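You operate a simulated robot arm through the tools that you are given. There is no shell and no other tool.

You are at the controls of a simulated robot arm. One attempt, no reset.

Task
Put things in order on the top of the fitter's bench. At the end: the wiping pad with green grip stands where the blue spill pad stood; the blue spill pad stands where the brown chiller basket stood; the grease pad with a black grip stands on top of the tie bar nut; the brown chiller basket stands where the grease pad with a black grip stood; whatever was shut is shut again. Leave all else as you found it, and nothing knocked over.

The check looks at the end state, three seconds after you hand in, the way a careful person would. Anything else that was tipped, shoved, dropped, spilled or broken makes it a failure.

Robot
A 7-joint arm with a two-finger parallel gripper, fixed in place. Base frame: the origin is at the foot of the arm, x ahead of it, y to its left, z up; the work surface is at about z = 860. Units: mm, rad, N and s.
With the tool pointing down near the work surface it reaches from about 300 to 700 mm from the base axis. Its first joint turns from -1.152 to 1.152 rad. Payload 1.57 kg.
The tool frame sits at the grasp point between the pads (the TCP): z along the fingers, y along the line on which they close. The tips reach 30 mm beyond it. Largest opening 110 mm; finger width 24, thickness 12; the body of the gripper, 48 by 112 mm, starts 78 mm behind the TCP.
Orientation is that of the tool frame in the base frame, as a unit quaternion [x, y, z, w]. With the fingers straight down and closing along the base's y, the tool's x points along the base's -x, its y along +y and its z along -z.

Tools
- The arm moves only by the tool nudge_tool. Its argument "moves" is a list of rows, each a list of 3 entries, a list of its own where there are three numbers: the turn, a rotation vector about the tool's x, y, z in rad, then the shift along the tool's x, y, z in mm, then the closure in counts, from 0 (fully open) to 255 (shut). In form: [[[ax, ay, az], [dx, dy, dz], hand], ...]. A call has 1 to 20 rows; each row is the pose to reach, as a shift and turn from the pose commanded when the call began, along the tool's axes at that moment. Each row takes 0.2 s and may step no farther than 50 mm and 0.15 rad from the row before; otherwise, or with a gripper value out of range, the whole call is refused. A pose out of reach is approached as far as the arm can. The call stops where the force on the tool passes 40 N (or 10 N more than at its start, if that is more) or the arm is blocked; 0.2 s more then pass. Each finger travels about 108 mm/s and halts on what it meets, pressing with about 29 N; the grip force reading is that of the motor and also rises with nothing between the fingers. The clock runs only during rows and for 0.2 s after the last one: add rows that repeat a pose to give the fingers time. The reply holds the time, the measured pose of the TCP, the force on the tool along the base axes, the opening and the grip force, in the units named above and with some noise, with the torque about the TCP (base axes, N m) and any sound that the robot's microphone picked up.
- Cameras (640 x 400 px; columns grow to the right, rows downward): "scene" is fixed at [160.1, -390.4, 1399]; the picture's right is [0.82, -0.58, 0.00], its down [-0.40, -0.56, -0.73] and it looks along [0.42, 0.59, -0.69] (base axes); focal length 280 px, centre (320, 200). "wrist" rides on the gripper at [70, 16, -141] in the tool frame; the picture's right is [-0.23, 0.97, 0.00], its down [-0.86, -0.20, -0.48] and it looks along [-0.47, -0.11, 0.88] (tool axes); focal length 222 px, centre (320, 200).
- get_image(camera): a new picture of that camera. It takes no simulated time.
- measure_at(camera, pixels): there is no depth. For up to 12 entries [column, row, z] of the newest picture of that camera ("zoom" is the newest enlarged one), the place [x, y] in the base frame at which the ray of that pixel passes the height z, good to about 2 mm, but the place of the scene camera against the robot may be out by one fixed shift of up to 12 mm in any direction. It takes no simulated time.
- inspect(camera, box): a new picture of the part [left, top, right, bottom] of that camera's present view, enlarged. It takes no simulated time.
- sign_off(): hands the job in; it is judged then, once.

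Open the gripper and draw the arm clear of the work before you hand the job in, unless the task says otherwise.

The tools are called after ">>>" as a command line: name --argument value ..., lists and objects as JSON in quotes. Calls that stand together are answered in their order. nudge_tool: Moves the arm, as the interface text tells. Its arguments: {"type":"object","properties":{"moves":{"type":"array","items":{"type":"array"}}},"required":["moves"]} The other tools are called the same way: get_image (camera) takes a picture; measure_at (camera, pixels) gives the place at which the rays of pixels pass given heights; inspect (camera, box) takes an enlarged picture of a part of a camera's view; sign_off () hands the job in.

At the start:

```text
clock: 0.0
eef_pos: [483.6, -31.7, 1147.7]
tcp_rot: [0.0, 1.0, 0.001, 0.0]
contact_force: [0.1, -0.1, -0.3]
wrist_torque: [0.02, -0.01, 0.0]
finger_gap: 110.1
grasp_force: 0.0
```

scene: 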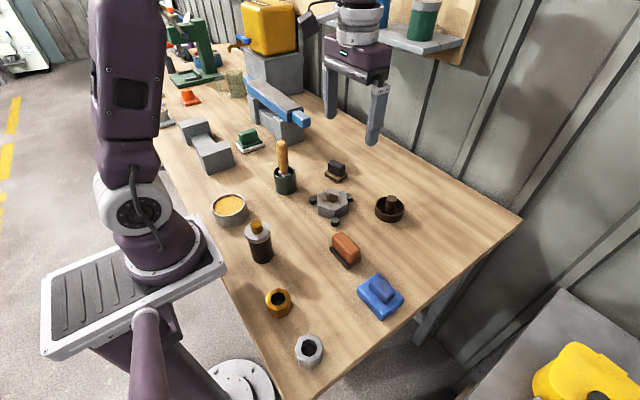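
wrist: 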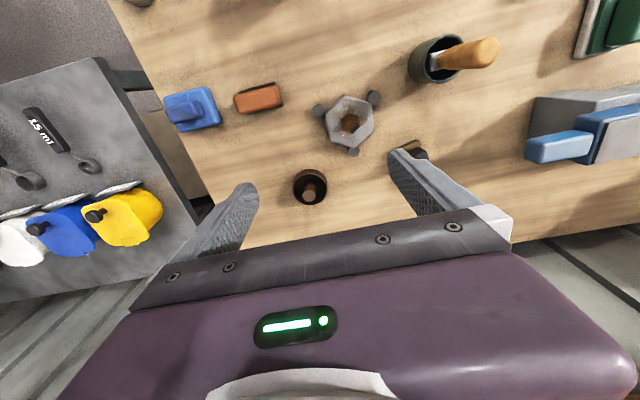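

I'll start by looking closer at the bench; the objects of interest sit around scene (250,140) green pad, (335,170) black-grip pad, (332,203) nut, (390,208) basket, (380,295) blue pad.

>>> inspect --camera "scene" --box '[290, 150, 430, 238]'

>>> inspect --camera "scene" --box '[170, 70, 330, 170]'

>>> inspect --camera "scene" --box '[300, 220, 440, 330]'

>>> inspect --camera "wrist" --box '[140, 0, 640, 240]'

```text
4.55 times, centred on (360, 194) of scene
```

zoom: 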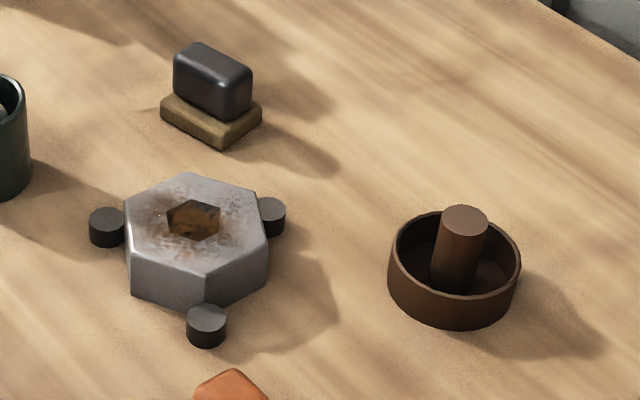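

```text
4.00 times, centred on (250, 120) of scene
```

zoom: 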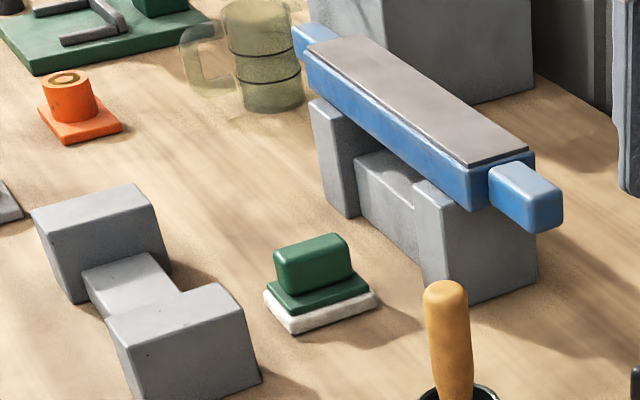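

```text
3.64 times, centred on (370, 275) of scene
```

zoom: 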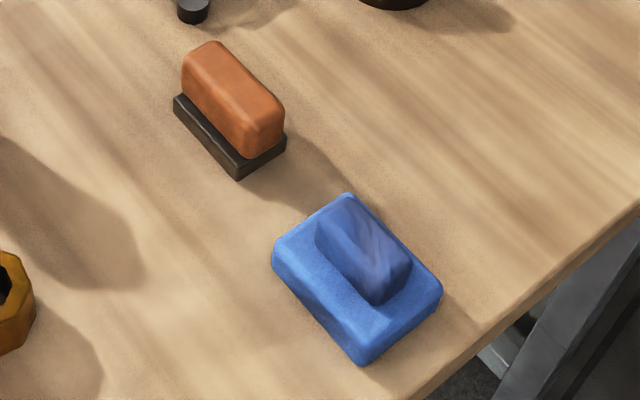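

```text
1.28 times, centred on (390, 120) of wrist
```

zoom: 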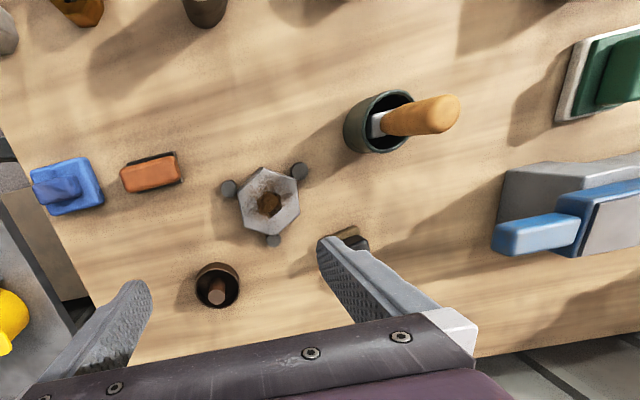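

The nut with three pegs at (332,203) may be the tie bar nut, but there are other nut-like objects at (277,302) and (309,350); I'll look at those and other regions.

>>> inspect --camera "scene" --box '[200, 180, 340, 270]'

>>> inspect --camera "scene" --box '[240, 270, 350, 380]'

>>> inspect --camera "scene" --box '[140, 0, 320, 120]'

>>> inspect --camera "scene" --box '[320, 0, 640, 200]'

```text
4.44 times, centred on (270, 225) of scene
```

zoom: 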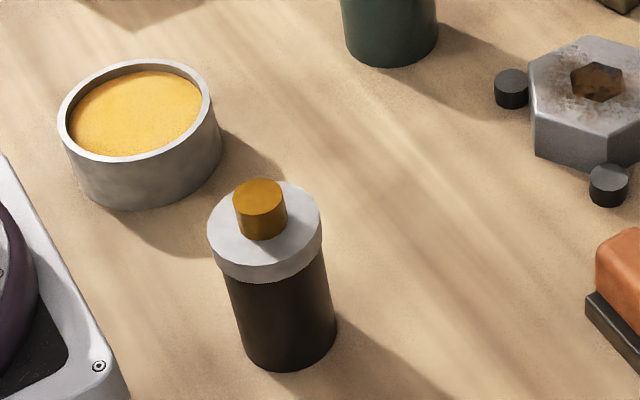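

```text
3.64 times, centred on (295, 325) of scene
```

zoom: 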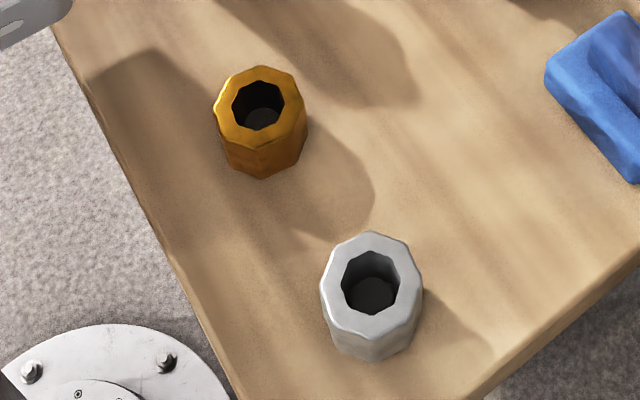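

```text
3.33 times, centred on (230, 60) of scene
```

zoom: 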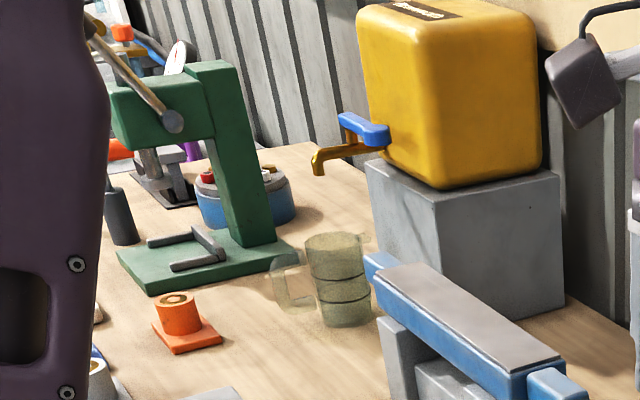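

```text
2.00 times, centred on (480, 100) of scene
```

zoom: 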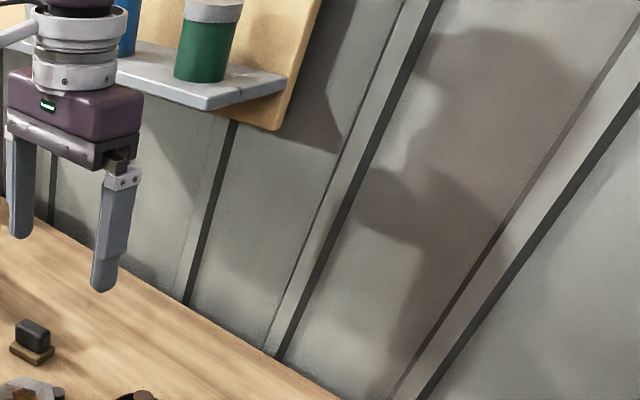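

The tall sockets at (277,302)/(309,350) are not flat nuts; the hexagonal nut at (332,203) with three loose pegs is the tie bar nut. I'll measure the key items in both cameras to get positions and the scene shift.

>>> get_image --camera "scene"

>>> get_image --camera "wrist"

>>> measure_at --camera "scene" --pixels '[[250, 140, 880], [335, 172, 870], [332, 203, 885], [390, 208, 870], [380, 297, 870], [345, 250, 870], [286, 185, 870], [520, 218, 860], [283, 395, 860], [277, 302, 870], [309, 350, 870], [260, 245, 870]]'

>>> measure_at --camera "wrist" --pixels '[[310, 187, 885], [350, 123, 890], [190, 110, 870], [257, 98, 890], [436, 60, 890], [318, 112, 870], [373, 96, 870], [353, 152, 870]]'

```text
taken
```

scene: 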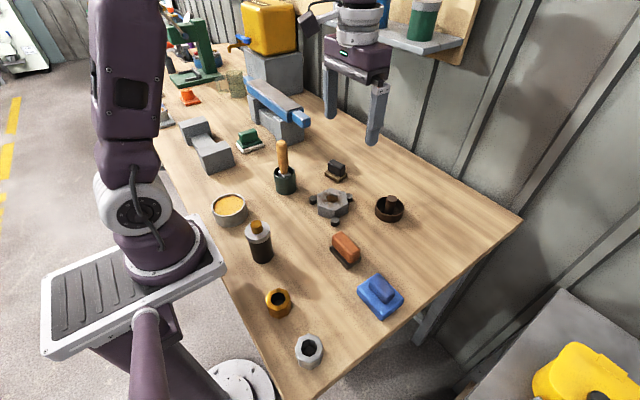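

```text
taken
```

wrist: 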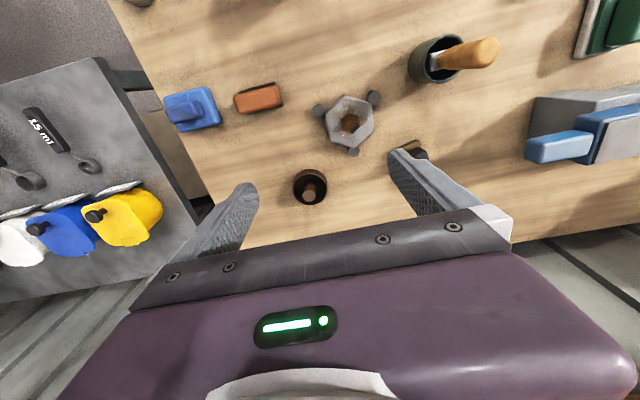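

```text
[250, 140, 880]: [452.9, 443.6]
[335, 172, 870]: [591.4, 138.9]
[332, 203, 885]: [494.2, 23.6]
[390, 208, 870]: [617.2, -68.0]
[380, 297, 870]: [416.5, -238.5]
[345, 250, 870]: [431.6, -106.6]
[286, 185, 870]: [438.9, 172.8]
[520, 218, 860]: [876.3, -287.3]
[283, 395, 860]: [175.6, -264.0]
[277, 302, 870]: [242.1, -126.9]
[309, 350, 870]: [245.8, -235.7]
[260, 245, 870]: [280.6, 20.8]
```

```text
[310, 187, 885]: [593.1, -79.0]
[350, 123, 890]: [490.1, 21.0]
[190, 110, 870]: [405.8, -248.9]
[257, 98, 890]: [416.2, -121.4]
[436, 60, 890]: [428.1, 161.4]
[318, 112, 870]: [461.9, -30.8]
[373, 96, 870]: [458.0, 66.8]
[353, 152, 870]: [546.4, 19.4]
```

The wrist view agrees with the scene view within its shift. I'll move over toward the black-grip pad (about 580,128), staying above the spatula handle (top about z=1010), to view it from closer.

>>> nudge_tool --moves '[[[0, 0, 0], [0, 40, 17], 0], [[0, 0, 0], [0, 80, 34], 0], [[0, 0, 0], [0, 120, 51], 0], [[0, 0, 0], [0, 160, 67], 0], [[0, 0, 0], [0, 160, 67], 0]]'

>>> get_image --camera "wrist"

```text
clock: 1.2
eef_pos: [483.2, 130.6, 1078.3]
tcp_rot: [0.0, 1.0, 0.0, 0.0]
contact_force: [-0.1, -0.2, 0.7]
wrist_torque: [-0.02, -0.02, 0.01]
finger_gap: 109.9
grasp_force: 0.0
```

```text
taken
```

wrist: 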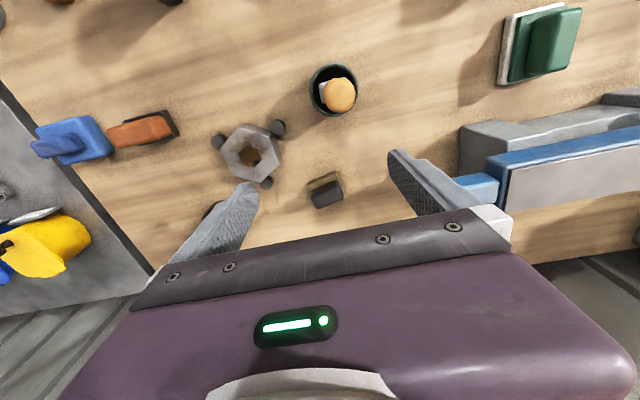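

The black-grip pad is at (325,188) in the wrist view; enlarging it and the nut at (250,152).

>>> inspect --camera "wrist" --box '[200, 110, 360, 210]'

```text
4.00 times, centred on (280, 160) of wrist
```

zoom: 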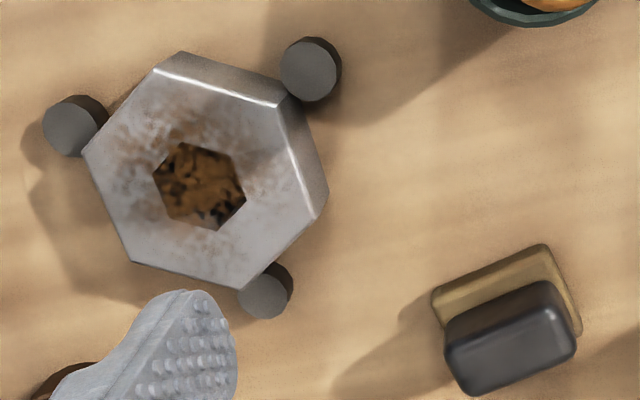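

Measuring pad base corners, grip top corners, and nut corners at candidate heights.

>>> measure_at --camera "zoom" --pixels '[[434, 290, 870], [546, 244, 870], [580, 330, 870], [449, 342, 895], [468, 393, 895], [577, 350, 895], [549, 283, 895], [82, 150, 890], [155, 70, 890], [280, 107, 890], [318, 218, 890], [240, 290, 890]]'

>>> inspect --camera "scene" --box '[305, 150, 385, 200]'

```text
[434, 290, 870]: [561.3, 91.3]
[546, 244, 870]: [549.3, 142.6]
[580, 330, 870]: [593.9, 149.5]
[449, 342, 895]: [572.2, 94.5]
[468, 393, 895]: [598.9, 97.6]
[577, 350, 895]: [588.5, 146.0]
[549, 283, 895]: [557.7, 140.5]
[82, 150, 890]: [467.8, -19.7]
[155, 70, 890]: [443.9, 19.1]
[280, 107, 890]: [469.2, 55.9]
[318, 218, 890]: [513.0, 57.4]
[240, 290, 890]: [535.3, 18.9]
```

```text
8.00 times, centred on (345, 175) of scene
```

zoom: 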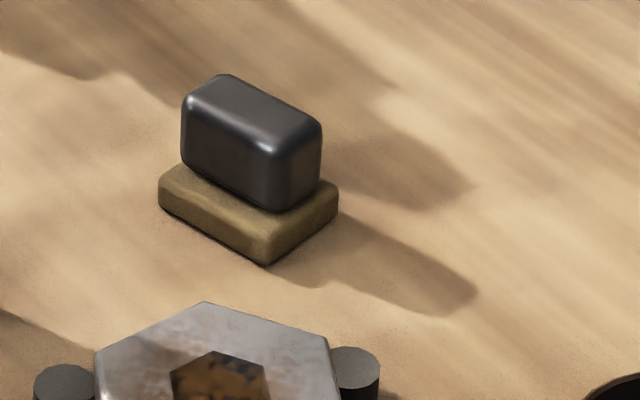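

The black-grip pad seems about 43 mm tall (base about 14, grip about 29). Re-measuring corners with those heights, and the nut in the scene view for the shift.

>>> measure_at --camera "wrist" --pixels '[[312.25, 196.25, 903], [340.75, 185, 903], [317, 208.25, 903], [344.25, 197.5, 903], [308.5, 182.5, 874], [336.5, 171, 874], [345, 192.5, 874], [336, 102, 860]]'

>>> measure_at --camera "scene" --pixels '[[332.1, 198.4, 890], [331, 159.5, 903], [345, 166, 903], [338.5, 180, 874], [325, 173, 874], [347.3, 173.5, 874]]'

```text
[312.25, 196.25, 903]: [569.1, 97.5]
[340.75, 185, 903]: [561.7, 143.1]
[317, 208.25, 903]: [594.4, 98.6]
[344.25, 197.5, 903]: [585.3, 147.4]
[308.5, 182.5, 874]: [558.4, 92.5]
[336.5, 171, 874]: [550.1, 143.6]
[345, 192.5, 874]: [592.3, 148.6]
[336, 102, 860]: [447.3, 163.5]
```

```text
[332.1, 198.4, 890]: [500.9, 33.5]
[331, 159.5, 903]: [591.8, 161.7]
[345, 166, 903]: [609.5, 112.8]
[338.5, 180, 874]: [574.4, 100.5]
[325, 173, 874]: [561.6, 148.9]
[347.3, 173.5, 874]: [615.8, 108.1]
```

Pad centre is about (576.5,121), grip long axis tilted about 10.5°. I check the vice bar's nearest end at (452,180) before descending between.

>>> measure_at --camera "wrist" --pixels '[[455, 182, 930], [455, 182, 960], [462, 150, 890], [495, 190, 960]]'

>>> nudge_tool --moves '[[[0, 0, -0.1], [-40, -4, 0], 0], [[0, 0, -0.18], [-80, -8, 10], 0], [[0, 0, -0.18], [-93.3, -9.6, 50], 0], [[0, 0, -0.18], [-93.3, -9.6, 95], 0], [[0, 0, -0.18], [-93.3, -9.6, 118], 0], [[0, 0, -0.18], [-93.3, -9.6, 118], 0]]'

>>> get_image --camera "wrist"

>>> get_image --camera "scene"

```text
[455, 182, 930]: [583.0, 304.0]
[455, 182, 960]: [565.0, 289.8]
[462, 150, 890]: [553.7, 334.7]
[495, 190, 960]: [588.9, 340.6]
```

```text
clock: 2.6
eef_pos: [576.3, 119.7, 961.0]
tcp_rot: [-0.09, 0.996, 0.0, 0.0]
contact_force: [0.1, -1.2, -0.9]
wrist_torque: [-0.02, 0.04, 0.01]
finger_gap: 110.1
grasp_force: 0.1
```

```text
taken
```

wrist: 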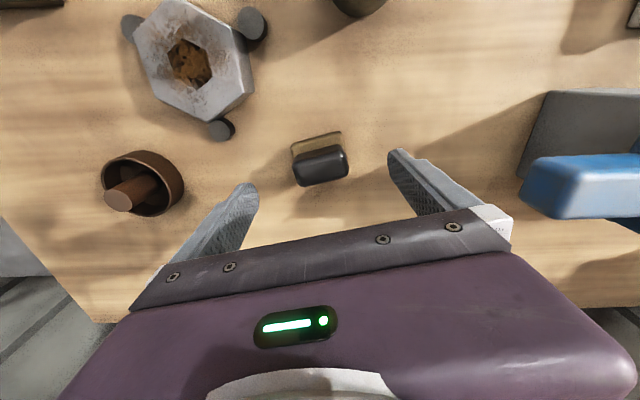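

```text
taken
```

scene: 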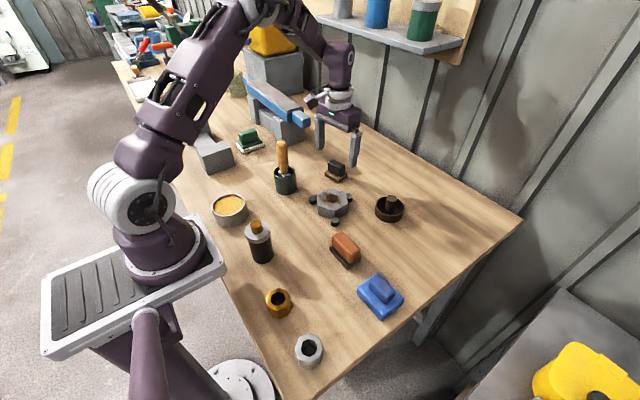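

The yaw matches the pad. Enlarging the pad at (320,162) and the basket at (143,183) for refined positions.

>>> inspect --camera "wrist" --box '[270, 120, 366, 196]'

>>> measure_at --camera "zoom" --pixels '[[320, 200, 900]]'

```text
5.26 times, centred on (318, 158) of wrist
```

zoom: 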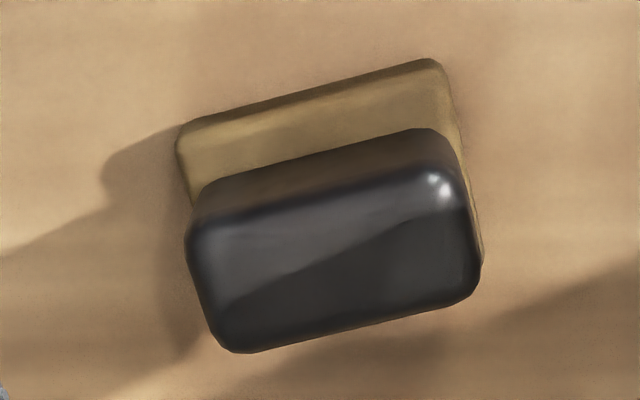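

```text
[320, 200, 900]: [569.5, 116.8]
```

Measuring grip top and base corners in this sharper view.

>>> measure_at --camera "zoom" --pixels '[[188, 225, 903], [220, 352, 903], [482, 290, 903], [445, 170, 903], [335, 260, 903], [180, 130, 874], [440, 64, 874], [480, 262, 874]]'

```text
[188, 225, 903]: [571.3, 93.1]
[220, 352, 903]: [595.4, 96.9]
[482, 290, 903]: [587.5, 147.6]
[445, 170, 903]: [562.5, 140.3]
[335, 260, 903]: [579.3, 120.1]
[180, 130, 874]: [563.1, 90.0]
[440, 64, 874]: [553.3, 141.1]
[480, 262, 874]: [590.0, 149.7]
```

The pad centre is (577,120), just beneath the TCP. I descend to z≈907 (tips about 877, just above the base) and close on the grip ends.

>>> nudge_tool --moves '[[[0, 0, 0], [0, 0, 30], 0], [[0, 0, 0], [0, 0, 54], 0], [[0, 0, 0], [0, 0, 54], 0]]'

>>> get_image --camera "wrist"

>>> inspect --camera "scene" --box '[290, 130, 400, 200]'

```text
clock: 3.4
eef_pos: [574.8, 119.5, 907.1]
tcp_rot: [-0.09, 0.996, 0.0, 0.001]
contact_force: [0.8, -0.4, 0.4]
wrist_torque: [-0.03, -0.02, -0.01]
finger_gap: 110.0
grasp_force: 0.1
```

```text
taken
```

wrist: 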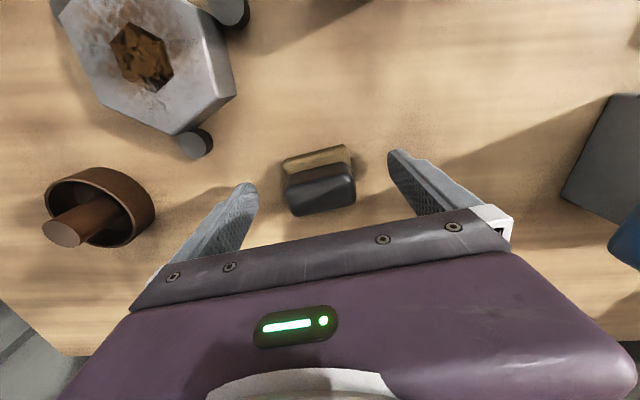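

```text
5.71 times, centred on (345, 165) of scene
```

zoom: 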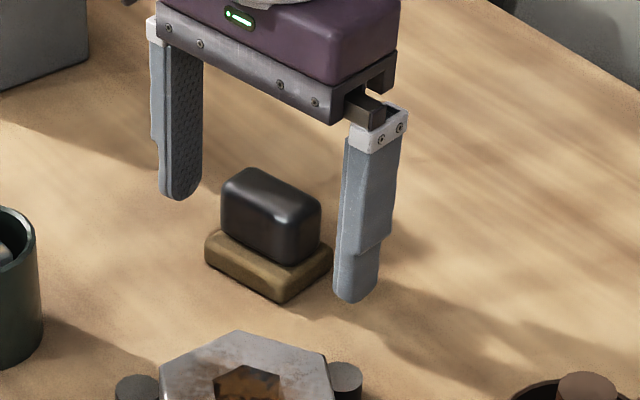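

Fingers straddle the grip, tips just above base level. Closing.

>>> nudge_tool --moves '[[[0, 0, 0], [0, 0, 0], 100], [[0, 0, 0], [0, 0, 0], 160], [[0, 0, 0], [0, 0, 0], 255], [[0, 0, 0], [0, 0, 0], 255], [[0, 0, 0], [0, 0, 0], 255]]'

>>> inspect --camera "scene" --box '[290, 130, 400, 200]'

```text
clock: 4.6
eef_pos: [576.1, 119.2, 907.1]
tcp_rot: [-0.089, 0.996, -0.001, 0.0]
contact_force: [-1.0, 0.1, -0.5]
wrist_torque: [0.01, 0.0, 0.01]
finger_gap: 51.5
grasp_force: 29.2
```

```text
5.71 times, centred on (345, 165) of scene
```

zoom: 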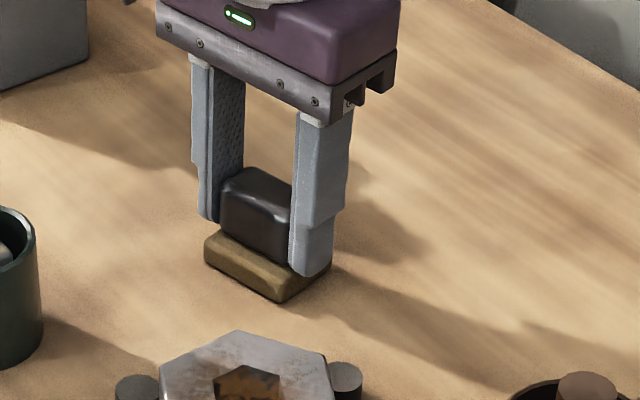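

Gripped at 51.5 mm. I lift and carry it above the nut centre (490,19), then check before lowering.

>>> nudge_tool --moves '[[[0, 0, 0], [0, 0, -20], 255], [[0, 0, 0], [0, 0, -50], 255], [[0, 0, 0], [0, 0, -70], 255], [[0, 0, 0], [25, -20, -70], 255], [[0, 0, 0], [50, -40, -70], 255], [[0, 0, 0], [75, -61, -70], 255], [[0, 0, 0], [95, -77, -70], 255], [[0, 0, 0], [102.8, -83.2, -70], 255], [[0, 0, 0], [102.8, -83.2, -70], 255], [[0, 0, 0], [102.8, -83.2, -70], 255]]'

>>> get_image --camera "wrist"

>>> inspect --camera "scene" --box '[270, 140, 400, 230]'

```text
clock: 6.8
eef_pos: [488.9, 19.8, 976.4]
tcp_rot: [-0.091, 0.996, 0.0, 0.0]
contact_force: [0.1, 0.5, -1.5]
wrist_torque: [0.03, 0.03, 0.02]
finger_gap: 51.1
grasp_force: 27.9
```

```text
taken
```

wrist: 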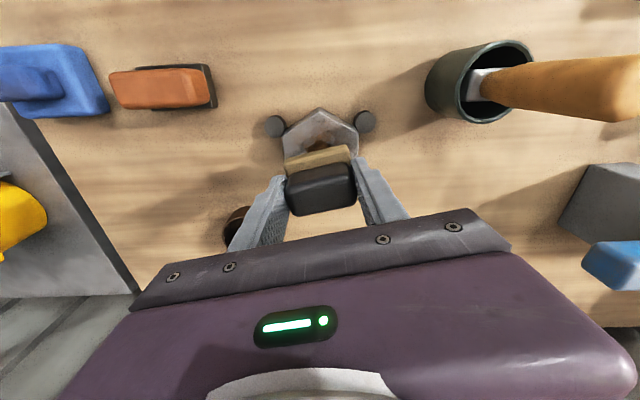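

```text
4.44 times, centred on (335, 185) of scene
```

zoom: 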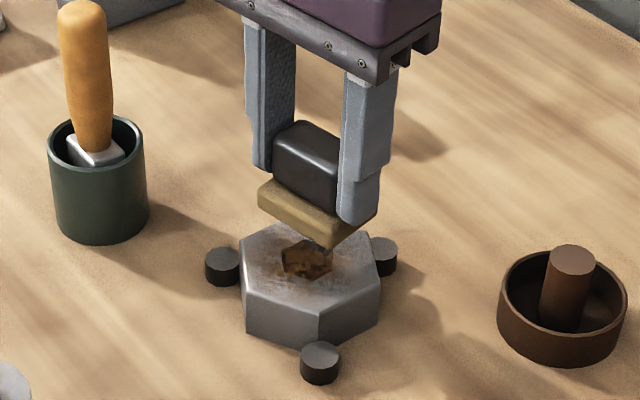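

Hanging level above the nut. Lowering to just above the expected nut top (~891).

>>> nudge_tool --moves '[[[0, 0, 0], [-0.5, 0, 15], 255], [[0, 0, 0], [-0.5, 0, 28], 255], [[0, 0, 0], [-0.5, 0, 34], 255], [[0, 0, 0], [-0.5, 0, 34], 255]]'

>>> inspect --camera "scene" --box '[290, 150, 380, 230]'

>>> get_image --camera "wrist"

```text
clock: 7.8
eef_pos: [490.6, 18.3, 943.4]
tcp_rot: [-0.09, 0.996, -0.001, 0.0]
contact_force: [-0.5, -0.9, -1.4]
wrist_torque: [0.0, -0.03, 0.02]
finger_gap: 51.3
grasp_force: 28.6
```

```text
5.00 times, centred on (335, 190) of scene
```

zoom: 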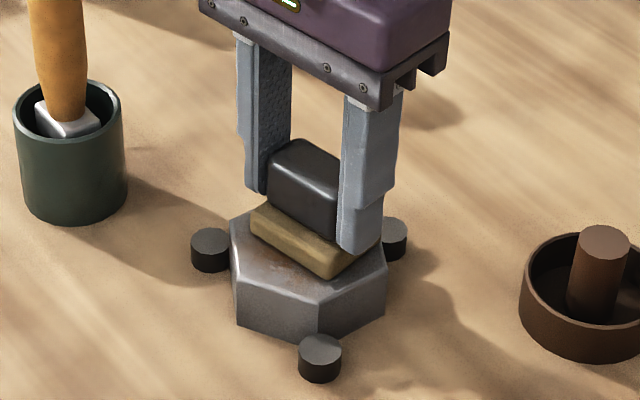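

```text
taken
```

wrist: 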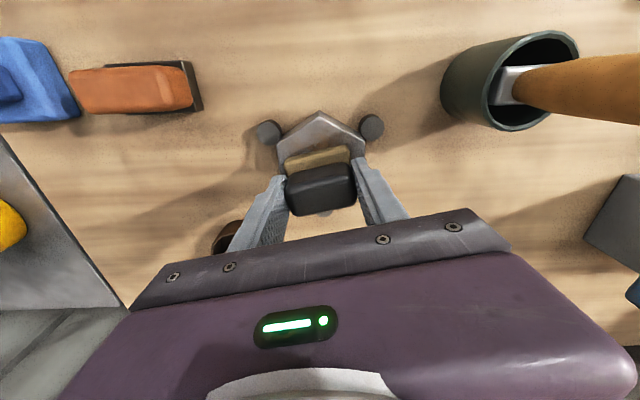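

Pad is well centred on the nut; small gap remains. Lowering in small steps watching the force.

>>> nudge_tool --moves '[[[0, 0, 0], [0, 0, 2], 255], [[0, 0, 0], [0, 0, 2], 255]]'

>>> nudge_tool --moves '[[[0, 0, 0], [0, 0, 1.5], 255], [[0, 0, 0], [0, 0, 1.5], 255]]'

```text
clock: 8.4
eef_pos: [490.8, 18.1, 942.4]
tcp_rot: [-0.09, 0.996, 0.0, 0.001]
contact_force: [-3.6, 0.7, 20.0]
wrist_torque: [0.08, 0.22, 0.06]
finger_gap: 51.3
grasp_force: 28.8
```

```text
clock: 8.8
eef_pos: [491.4, 18.1, 942.4]
tcp_rot: [-0.09, 0.996, -0.001, 0.001]
contact_force: [-5.8, 0.2, 12.1]
wrist_torque: [0.13, 0.03, 0.05]
finger_gap: 51.4
grasp_force: 28.8
stopped in row 2: the force on the tool passed its limit at 44 N (the readings are from after the stop); the commanded pose is now the measured one
```

Firm contact: seated on the nut (top about 895). Opening and rising straight up.

>>> nudge_tool --moves '[[[0, 0, 0], [0, 0, -0.5], 120], [[0, 0, 0], [0, 0, -0.5], 60], [[0, 0, 0], [0, 0, -0.5], 0], [[0, 0, 0], [0, 0, -0.5], 0], [[0, 0, 0], [0, 0, -40], 0], [[0, 0, 0], [0, 0, -85], 0], [[0, 0, 0], [0, 0, -105], 0], [[0, 0, 0], [0, 0, -105], 0]]'

>>> get_image --camera "wrist"

>>> inspect --camera "scene" --box '[290, 150, 420, 230]'

```text
clock: 10.6
eef_pos: [490.6, 19.1, 1046.9]
tcp_rot: [-0.09, 0.996, 0.0, 0.001]
contact_force: [0.3, 0.8, 0.0]
wrist_torque: [-0.02, 0.02, -0.01]
finger_gap: 110.1
grasp_force: 0.1
```

```text
taken
```

wrist: 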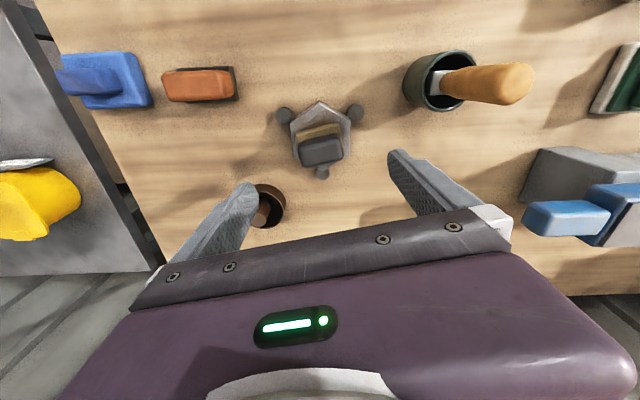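

```text
4.92 times, centred on (355, 190) of scene
```

zoom: 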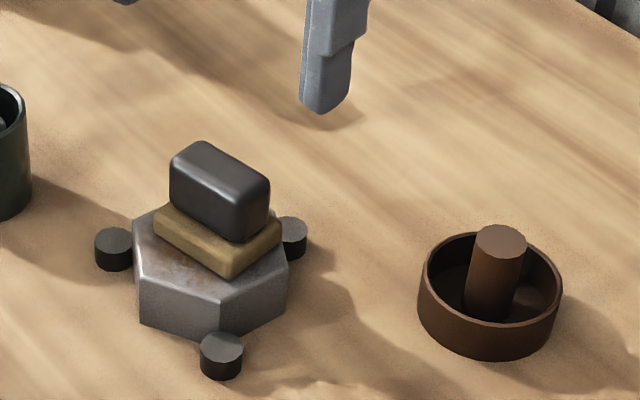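

The pad stands on the nut, but looks slightly toward the far side. Checking from above.

>>> inspect --camera "wrist" --box '[260, 90, 380, 190]'

>>> inspect --camera "scene" --box '[300, 170, 365, 230]'

```text
4.00 times, centred on (320, 140) of wrist
```

zoom: 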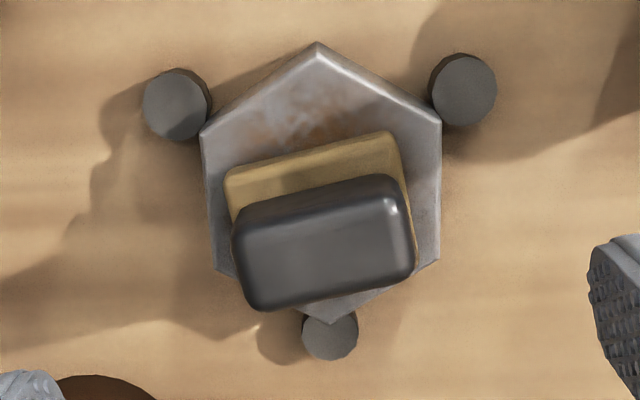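

```text
6.67 times, centred on (332, 200) of scene
```

zoom: 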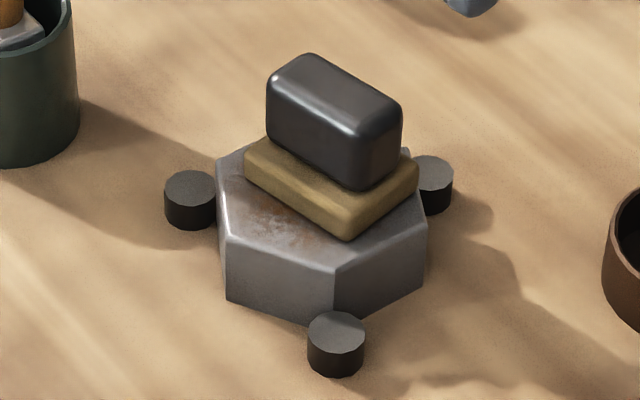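

Measuring nut and pad corners at the updated heights.

>>> inspect --camera "wrist" --box '[260, 90, 380, 190]'

>>> measure_at --camera "zoom" --pixels '[[318, 44, 895], [203, 133, 895], [440, 122, 895], [214, 270, 895], [438, 262, 895], [332, 322, 895], [226, 172, 909], [392, 133, 909], [418, 262, 909], [325, 243, 938]]'

```text
4.00 times, centred on (320, 140) of wrist
```

zoom: 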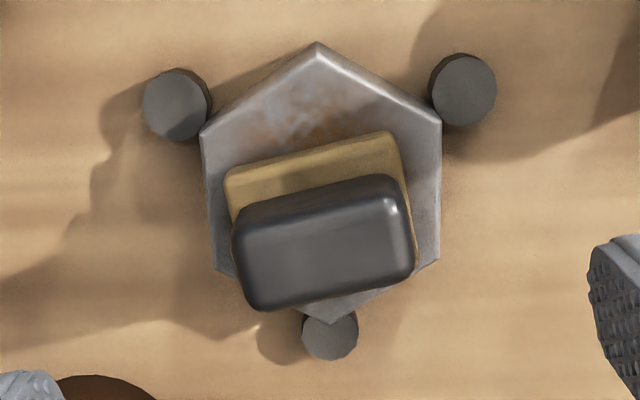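

```text
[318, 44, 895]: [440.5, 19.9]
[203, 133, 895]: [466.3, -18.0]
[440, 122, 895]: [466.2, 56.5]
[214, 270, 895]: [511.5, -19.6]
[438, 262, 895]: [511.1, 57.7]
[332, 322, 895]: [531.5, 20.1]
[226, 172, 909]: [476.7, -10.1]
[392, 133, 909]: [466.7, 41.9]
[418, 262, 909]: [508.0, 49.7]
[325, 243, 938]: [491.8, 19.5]
```

Pad is centred within 5 mm of the nut centre (487,19) – stable. Next I move to view the basket from y≈-85, squaring the yaw.

>>> nudge_tool --moves '[[[0, 0, 0.06], [2.7, -33, 0], 0], [[0, 0, 0.12], [5.4, -67, 0], 0], [[0, 0, 0.18], [8.1, -100.2, 0], 0], [[0, 0, 0.18], [8.1, -100.2, 0], 0]]'

>>> get_image --camera "wrist"

>>> inspect --camera "wrist" --box '[260, 110, 420, 220]'

```text
clock: 11.6
eef_pos: [501.4, -81.5, 1047.2]
tcp_rot: [0.001, 1.0, 0.0, 0.0]
contact_force: [0.0, 0.2, -0.5]
wrist_torque: [0.0, 0.0, -0.01]
finger_gap: 110.0
grasp_force: 0.0
```

```text
taken
```

wrist: 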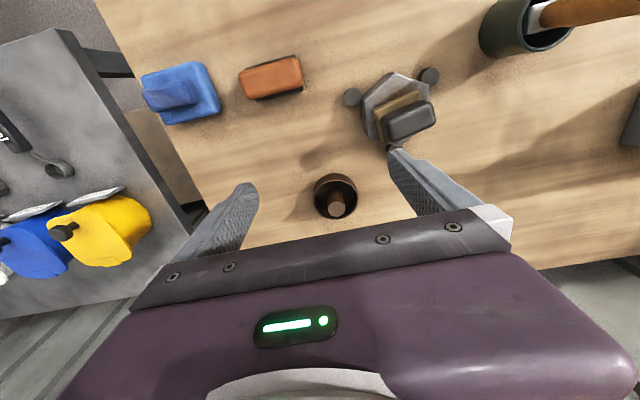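

```text
3.64 times, centred on (340, 165) of wrist
```

zoom: 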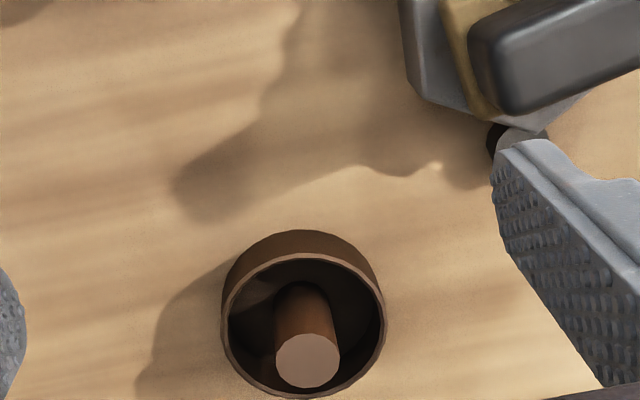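

Basket rim spans zoom x 222–386, y 253–398, and the post top is at (308,360). Measuring.

>>> measure_at --camera "zoom" --pixels '[[222, 322, 884], [386, 318, 884], [300, 253, 884], [306, 398, 884], [300, 230, 860], [308, 360, 905], [308, 360, 921], [276, 360, 921], [340, 360, 921], [304, 326, 884], [308, 360, 910]]'

```text
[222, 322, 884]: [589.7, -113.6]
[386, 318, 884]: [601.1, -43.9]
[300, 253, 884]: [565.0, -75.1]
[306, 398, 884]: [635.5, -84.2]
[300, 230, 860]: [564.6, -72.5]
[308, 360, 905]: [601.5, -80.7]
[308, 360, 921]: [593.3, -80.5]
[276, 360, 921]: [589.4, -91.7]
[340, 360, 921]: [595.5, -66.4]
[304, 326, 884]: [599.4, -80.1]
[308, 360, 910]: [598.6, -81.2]
```

Basket centre (600,-79.5), outer diameter 70, rim 884, post top about 907. I'll grip the outside of the ring with closing along y; first hover above at z≈985.

>>> nudge_tool --moves '[[[0, 0, 0], [-40, 1, 10], 0], [[0, 0, 0], [-80, 2, 25], 0], [[0, 0, 0], [-98.8, 2, 50], 0], [[0, 0, 0], [-98.8, 2, 62], 0], [[0, 0, 0], [-98.8, 2, 62], 0]]'

>>> get_image --camera "wrist"

>>> inspect --camera "wrist" --box '[260, 110, 400, 210]'

```text
clock: 12.8
eef_pos: [599.6, -78.2, 985.4]
tcp_rot: [0.0, 1.0, 0.0, 0.0]
contact_force: [-0.5, -0.8, 1.0]
wrist_torque: [-0.01, 0.01, 0.01]
finger_gap: 109.7
grasp_force: 0.1
```

```text
taken
```

wrist: 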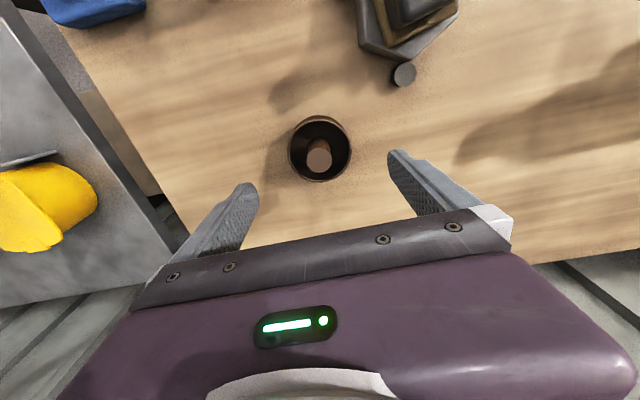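

```text
4.00 times, centred on (330, 160) of wrist
```

zoom: 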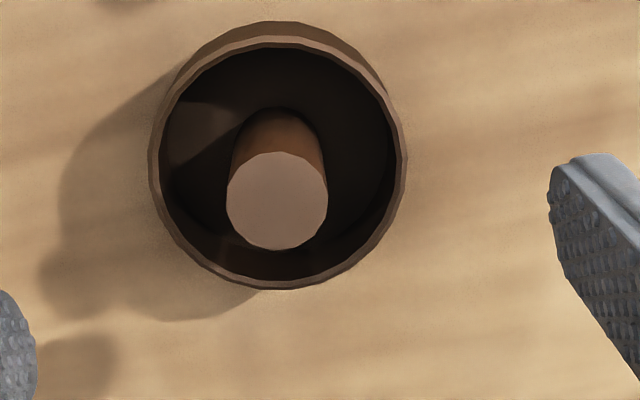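

Refining the rim centre.

>>> measure_at --camera "zoom" --pixels '[[150, 170, 884], [407, 160, 884], [275, 38, 884], [285, 290, 884], [278, 163, 884], [277, 200, 907], [270, 22, 860]]'

```text
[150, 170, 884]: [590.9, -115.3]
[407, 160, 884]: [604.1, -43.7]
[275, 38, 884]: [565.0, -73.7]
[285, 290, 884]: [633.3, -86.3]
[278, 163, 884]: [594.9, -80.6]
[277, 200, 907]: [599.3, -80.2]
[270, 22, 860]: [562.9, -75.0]
```

Centre confirmed at (599,-80). Descend to z≈894 with the tips at 864 around the ring, then close.

>>> nudge_tool --moves '[[[0, 0, 0], [0.5, -1.5, 40], 0], [[0, 0, 0], [0.5, -1.5, 75], 0], [[0, 0, 0], [0.5, -1.5, 90.5], 0], [[0, 0, 0], [0.5, -1.5, 90.5], 0], [[0, 0, 0], [0.5, -1.5, 90.5], 50], [[0, 0, 0], [0.5, -1.5, 90.5], 90], [[0, 0, 0], [0.5, -1.5, 90.5], 255], [[0, 0, 0], [0.5, -1.5, 90.5], 255], [[0, 0, 0], [0.5, -1.5, 90.5], 255]]'

>>> get_image --camera "wrist"

>>> inspect --camera "scene" --box '[320, 140, 450, 240]'

```text
clock: 14.8
eef_pos: [600.0, -81.7, 895.3]
tcp_rot: [0.0, 1.0, 0.0, 0.001]
contact_force: [1.2, 0.4, 0.2]
wrist_torque: [0.01, -0.04, -0.02]
finger_gap: 70.1
grasp_force: 28.7
```

```text
taken
```

wrist: 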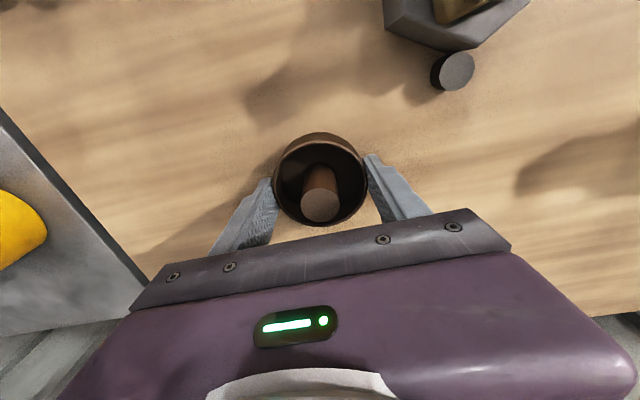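

```text
4.00 times, centred on (385, 190) of scene
```

zoom: 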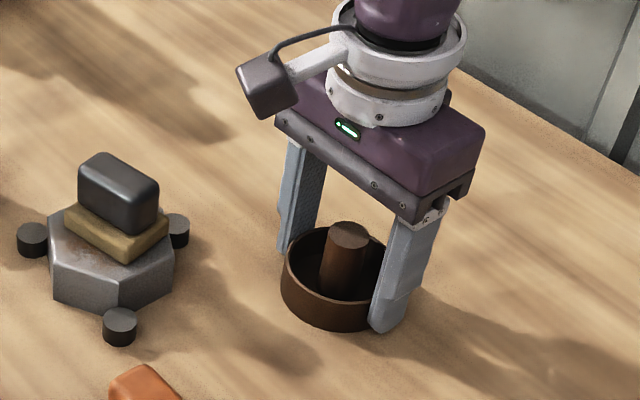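

Ring gripped at 70.1 mm. Lifting a little to test the hold.

>>> nudge_tool --moves '[[[0, 0, 0], [0, 0, -10], 255], [[0, 0, 0], [0, 0, -25], 255], [[0, 0, 0], [0, 0, -25], 255]]'

>>> inspect --camera "scene" --box '[320, 140, 450, 240]'

```text
clock: 15.6
eef_pos: [600.4, -81.6, 919.7]
tcp_rot: [0.0, 1.0, 0.0, 0.001]
contact_force: [-0.7, -0.6, -0.6]
wrist_torque: [-0.01, 0.03, -0.01]
finger_gap: 70.1
grasp_force: 29.1
```

```text
4.00 times, centred on (385, 190) of scene
```

zoom: 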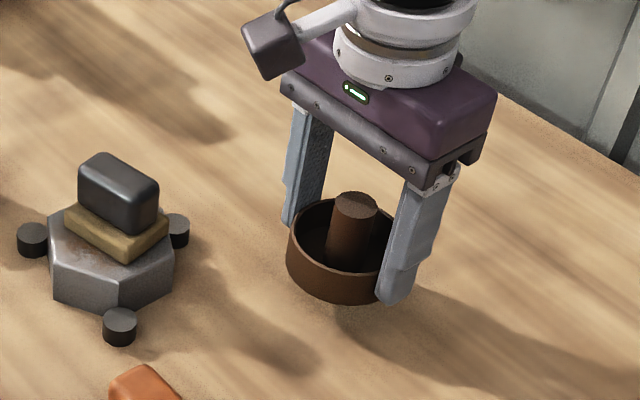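

Lifted cleanly. Raising and carrying it to the grease pad's old spot (576.5,120).

>>> nudge_tool --moves '[[[0, 0, 0], [0, 0, -20], 255], [[0, 0, 0], [0, 0, -40], 255], [[0, 0, 0], [0, 30, -40], 255], [[0, 0, 0], [4, 70, -40], 255], [[0, 0, 0], [10, 115, -40], 255], [[0, 0, 0], [17, 155, -40], 255], [[0, 0, 0], [22.8, 188, -40], 255], [[0, 0, 0], [22.8, 201.5, -40], 255], [[0, 0, 0], [22.8, 201.5, -40], 255], [[0, 0, 0], [22.8, 201.5, -10], 255], [[0, 0, 0], [22.8, 201.5, 10], 255], [[0, 0, 0], [22.8, 201.5, 20], 255], [[0, 0, 0], [22.8, 201.5, 20], 255]]'

>>> inspect --camera "scene" --box '[270, 120, 400, 220]'

>>> get_image --camera "wrist"

```text
clock: 18.4
eef_pos: [576.8, 121.3, 899.5]
tcp_rot: [0.0, 1.0, 0.0, 0.0]
contact_force: [-0.2, -0.2, -0.5]
wrist_torque: [-0.02, 0.03, 0.0]
finger_gap: 70.1
grasp_force: 29.4
```

```text
4.00 times, centred on (335, 170) of scene
```

zoom: 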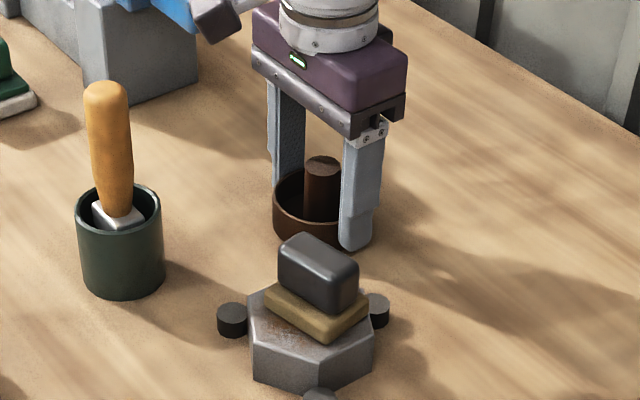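

```text
taken
```

wrist: 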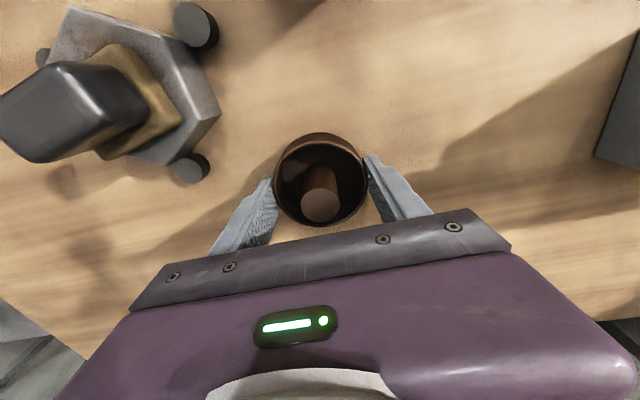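

Basket hangs about 4 mm over the target. Lowering in small steps until contact.

>>> nudge_tool --moves '[[[0, 0, 0], [0, 0, 2], 255], [[0, 0, 0], [0, 0, 3.5], 255], [[0, 0, 0], [0, 0, 3.5], 255]]'

>>> nudge_tool --moves '[[[0, 0, 0], [0, 0, 1], 255], [[0, 0, 0], [0, 0, 1], 255]]'

```text
clock: 19.2
eef_pos: [577.1, 120.8, 895.9]
tcp_rot: [0.0, 1.0, 0.0, 0.001]
contact_force: [-0.6, 0.0, -0.5]
wrist_torque: [0.0, 0.04, -0.01]
finger_gap: 70.1
grasp_force: 29.7
```

```text
clock: 19.8
eef_pos: [576.1, 121.3, 894.2]
tcp_rot: [0.001, 1.0, 0.0, 0.002]
contact_force: [-0.2, 0.6, -0.6]
wrist_torque: [-0.02, 0.04, -0.02]
finger_gap: 70.1
grasp_force: 28.8
```

>>> nudge_tool --moves '[[[0, 0, 0], [0, 0, 1], 255], [[0, 0, 0], [0, 0, 1], 255]]'

```text
clock: 20.4
eef_pos: [576.9, 120.2, 894.1]
tcp_rot: [0.0, 1.0, 0.0, 0.002]
contact_force: [-1.5, 1.1, 12.3]
wrist_torque: [-0.08, 0.17, -0.18]
finger_gap: 70.1
grasp_force: 29.3
```

Force of 12 N shows it is down. Opening and rising.

>>> nudge_tool --moves '[[[0, 0, 0], [0, 0, -0.5], 60], [[0, 0, 0], [0, 0, -0.5], 0], [[0, 0, 0], [0, 0, -0.5], 0], [[0, 0, 0], [0, 0, -40], 0], [[0, 0, 0], [0, 0, -85], 0], [[0, 0, 0], [0, 0, -130], 0], [[0, 0, 0], [0, 0, -160], 0], [[0, 0, 0], [0, 0, -160], 0]]'

>>> get_image --camera "wrist"

>>> get_image --camera "scene"

```text
clock: 22.2
eef_pos: [576.6, 120.4, 1055.1]
tcp_rot: [0.0, 1.0, 0.0, 0.001]
contact_force: [1.0, -0.3, 0.6]
wrist_torque: [-0.03, 0.02, 0.01]
finger_gap: 110.0
grasp_force: 0.1
```

```text
taken
```

wrist: 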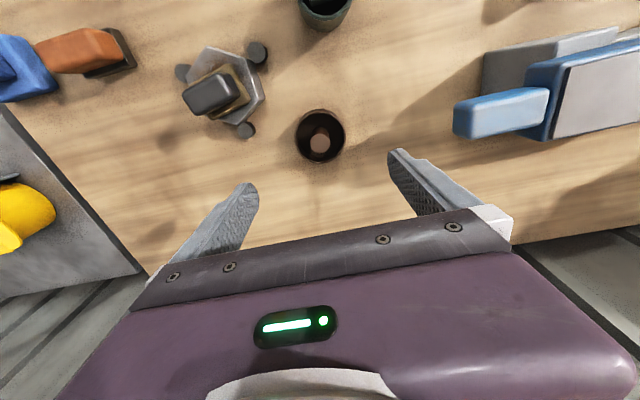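

```text
taken
```

scene: 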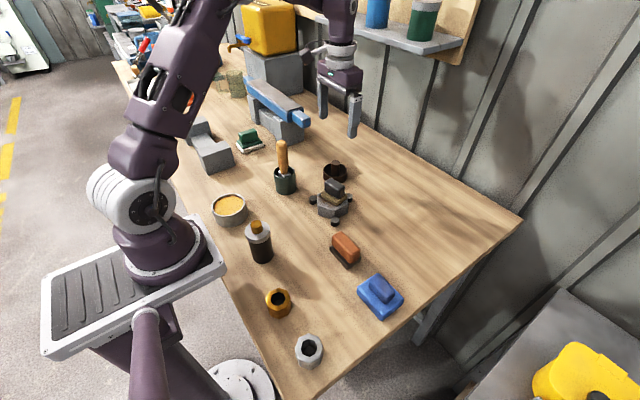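

Basket stands in place. Now moving to view the blue pad (about 406,-249).

>>> nudge_tool --moves '[[[0, 0, 0], [24.6, -34.5, 0], 0], [[0, 0, 0], [49.2, -69, 0], 0], [[0, 0, 0], [73.8, -103.5, 0], 0], [[0, 0, 0], [98.4, -138, 0], 0], [[0, 0, 0], [123, -172.5, 0], 0], [[0, 0, 0], [147.6, -207, 0], 0], [[0, 0, 0], [172.2, -241.5, 0], 0], [[0, 0, 0], [196.8, -276, 0], 0], [[0, 0, 0], [221.4, -310.5, 0], 0], [[0, 0, 0], [246, -345, 0], 0], [[0, 0, 0], [246, -345, 0], 0]]'

>>> get_image --camera "wrist"

```text
clock: 24.6
eef_pos: [331.2, -225.1, 1053.5]
tcp_rot: [0.0, 1.0, 0.001, 0.0]
contact_force: [0.1, 0.5, 0.0]
wrist_torque: [0.01, 0.01, 0.03]
finger_gap: 109.9
grasp_force: 0.1
```

```text
taken
```

wrist: 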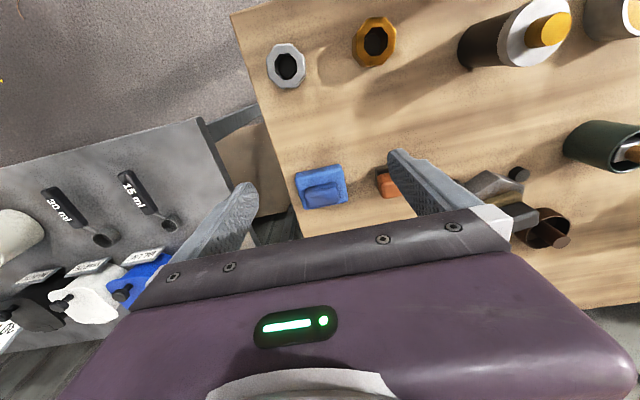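

Blue pad at (321,187). Enlarging.

>>> inspect --camera "wrist" --box '[280, 150, 376, 220]'

>>> measure_at --camera "wrist" --pixels '[[321, 187, 880]]'

```text
5.71 times, centred on (328, 185) of wrist
```

zoom: 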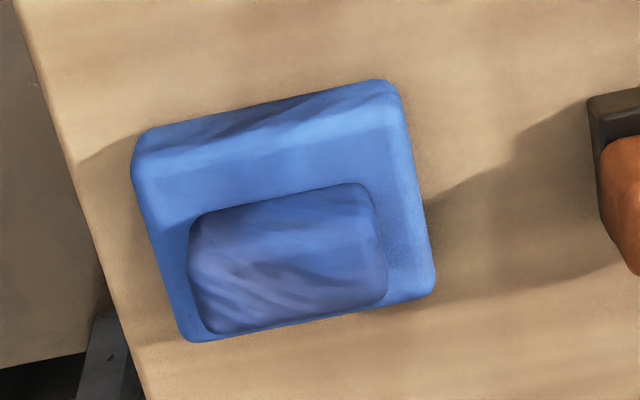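

```text
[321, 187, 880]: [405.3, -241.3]
```

Measuring blue base corners and grip top corners with base top ≈876, grip top ≈894.

>>> measure_at --camera "zoom" --pixels '[[190, 222, 894], [368, 183, 894], [387, 300, 894], [210, 335, 894], [135, 165, 870], [395, 90, 870], [435, 285, 870], [185, 340, 870], [150, 130, 862], [385, 80, 862]]'

>>> inspect --camera "scene" --box '[345, 260, 415, 330]'

```text
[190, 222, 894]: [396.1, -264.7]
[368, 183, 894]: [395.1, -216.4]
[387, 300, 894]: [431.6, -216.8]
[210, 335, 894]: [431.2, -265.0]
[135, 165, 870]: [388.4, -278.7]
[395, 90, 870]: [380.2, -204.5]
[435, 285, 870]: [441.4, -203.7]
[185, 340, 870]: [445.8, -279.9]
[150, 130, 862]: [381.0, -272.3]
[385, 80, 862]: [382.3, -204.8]
```

```text
5.71 times, centred on (380, 295) of scene
```

zoom: 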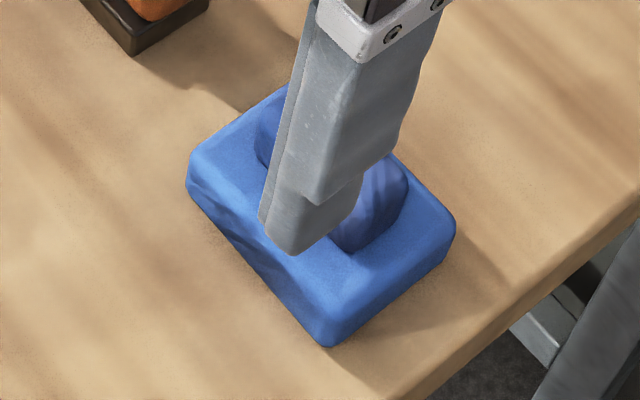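

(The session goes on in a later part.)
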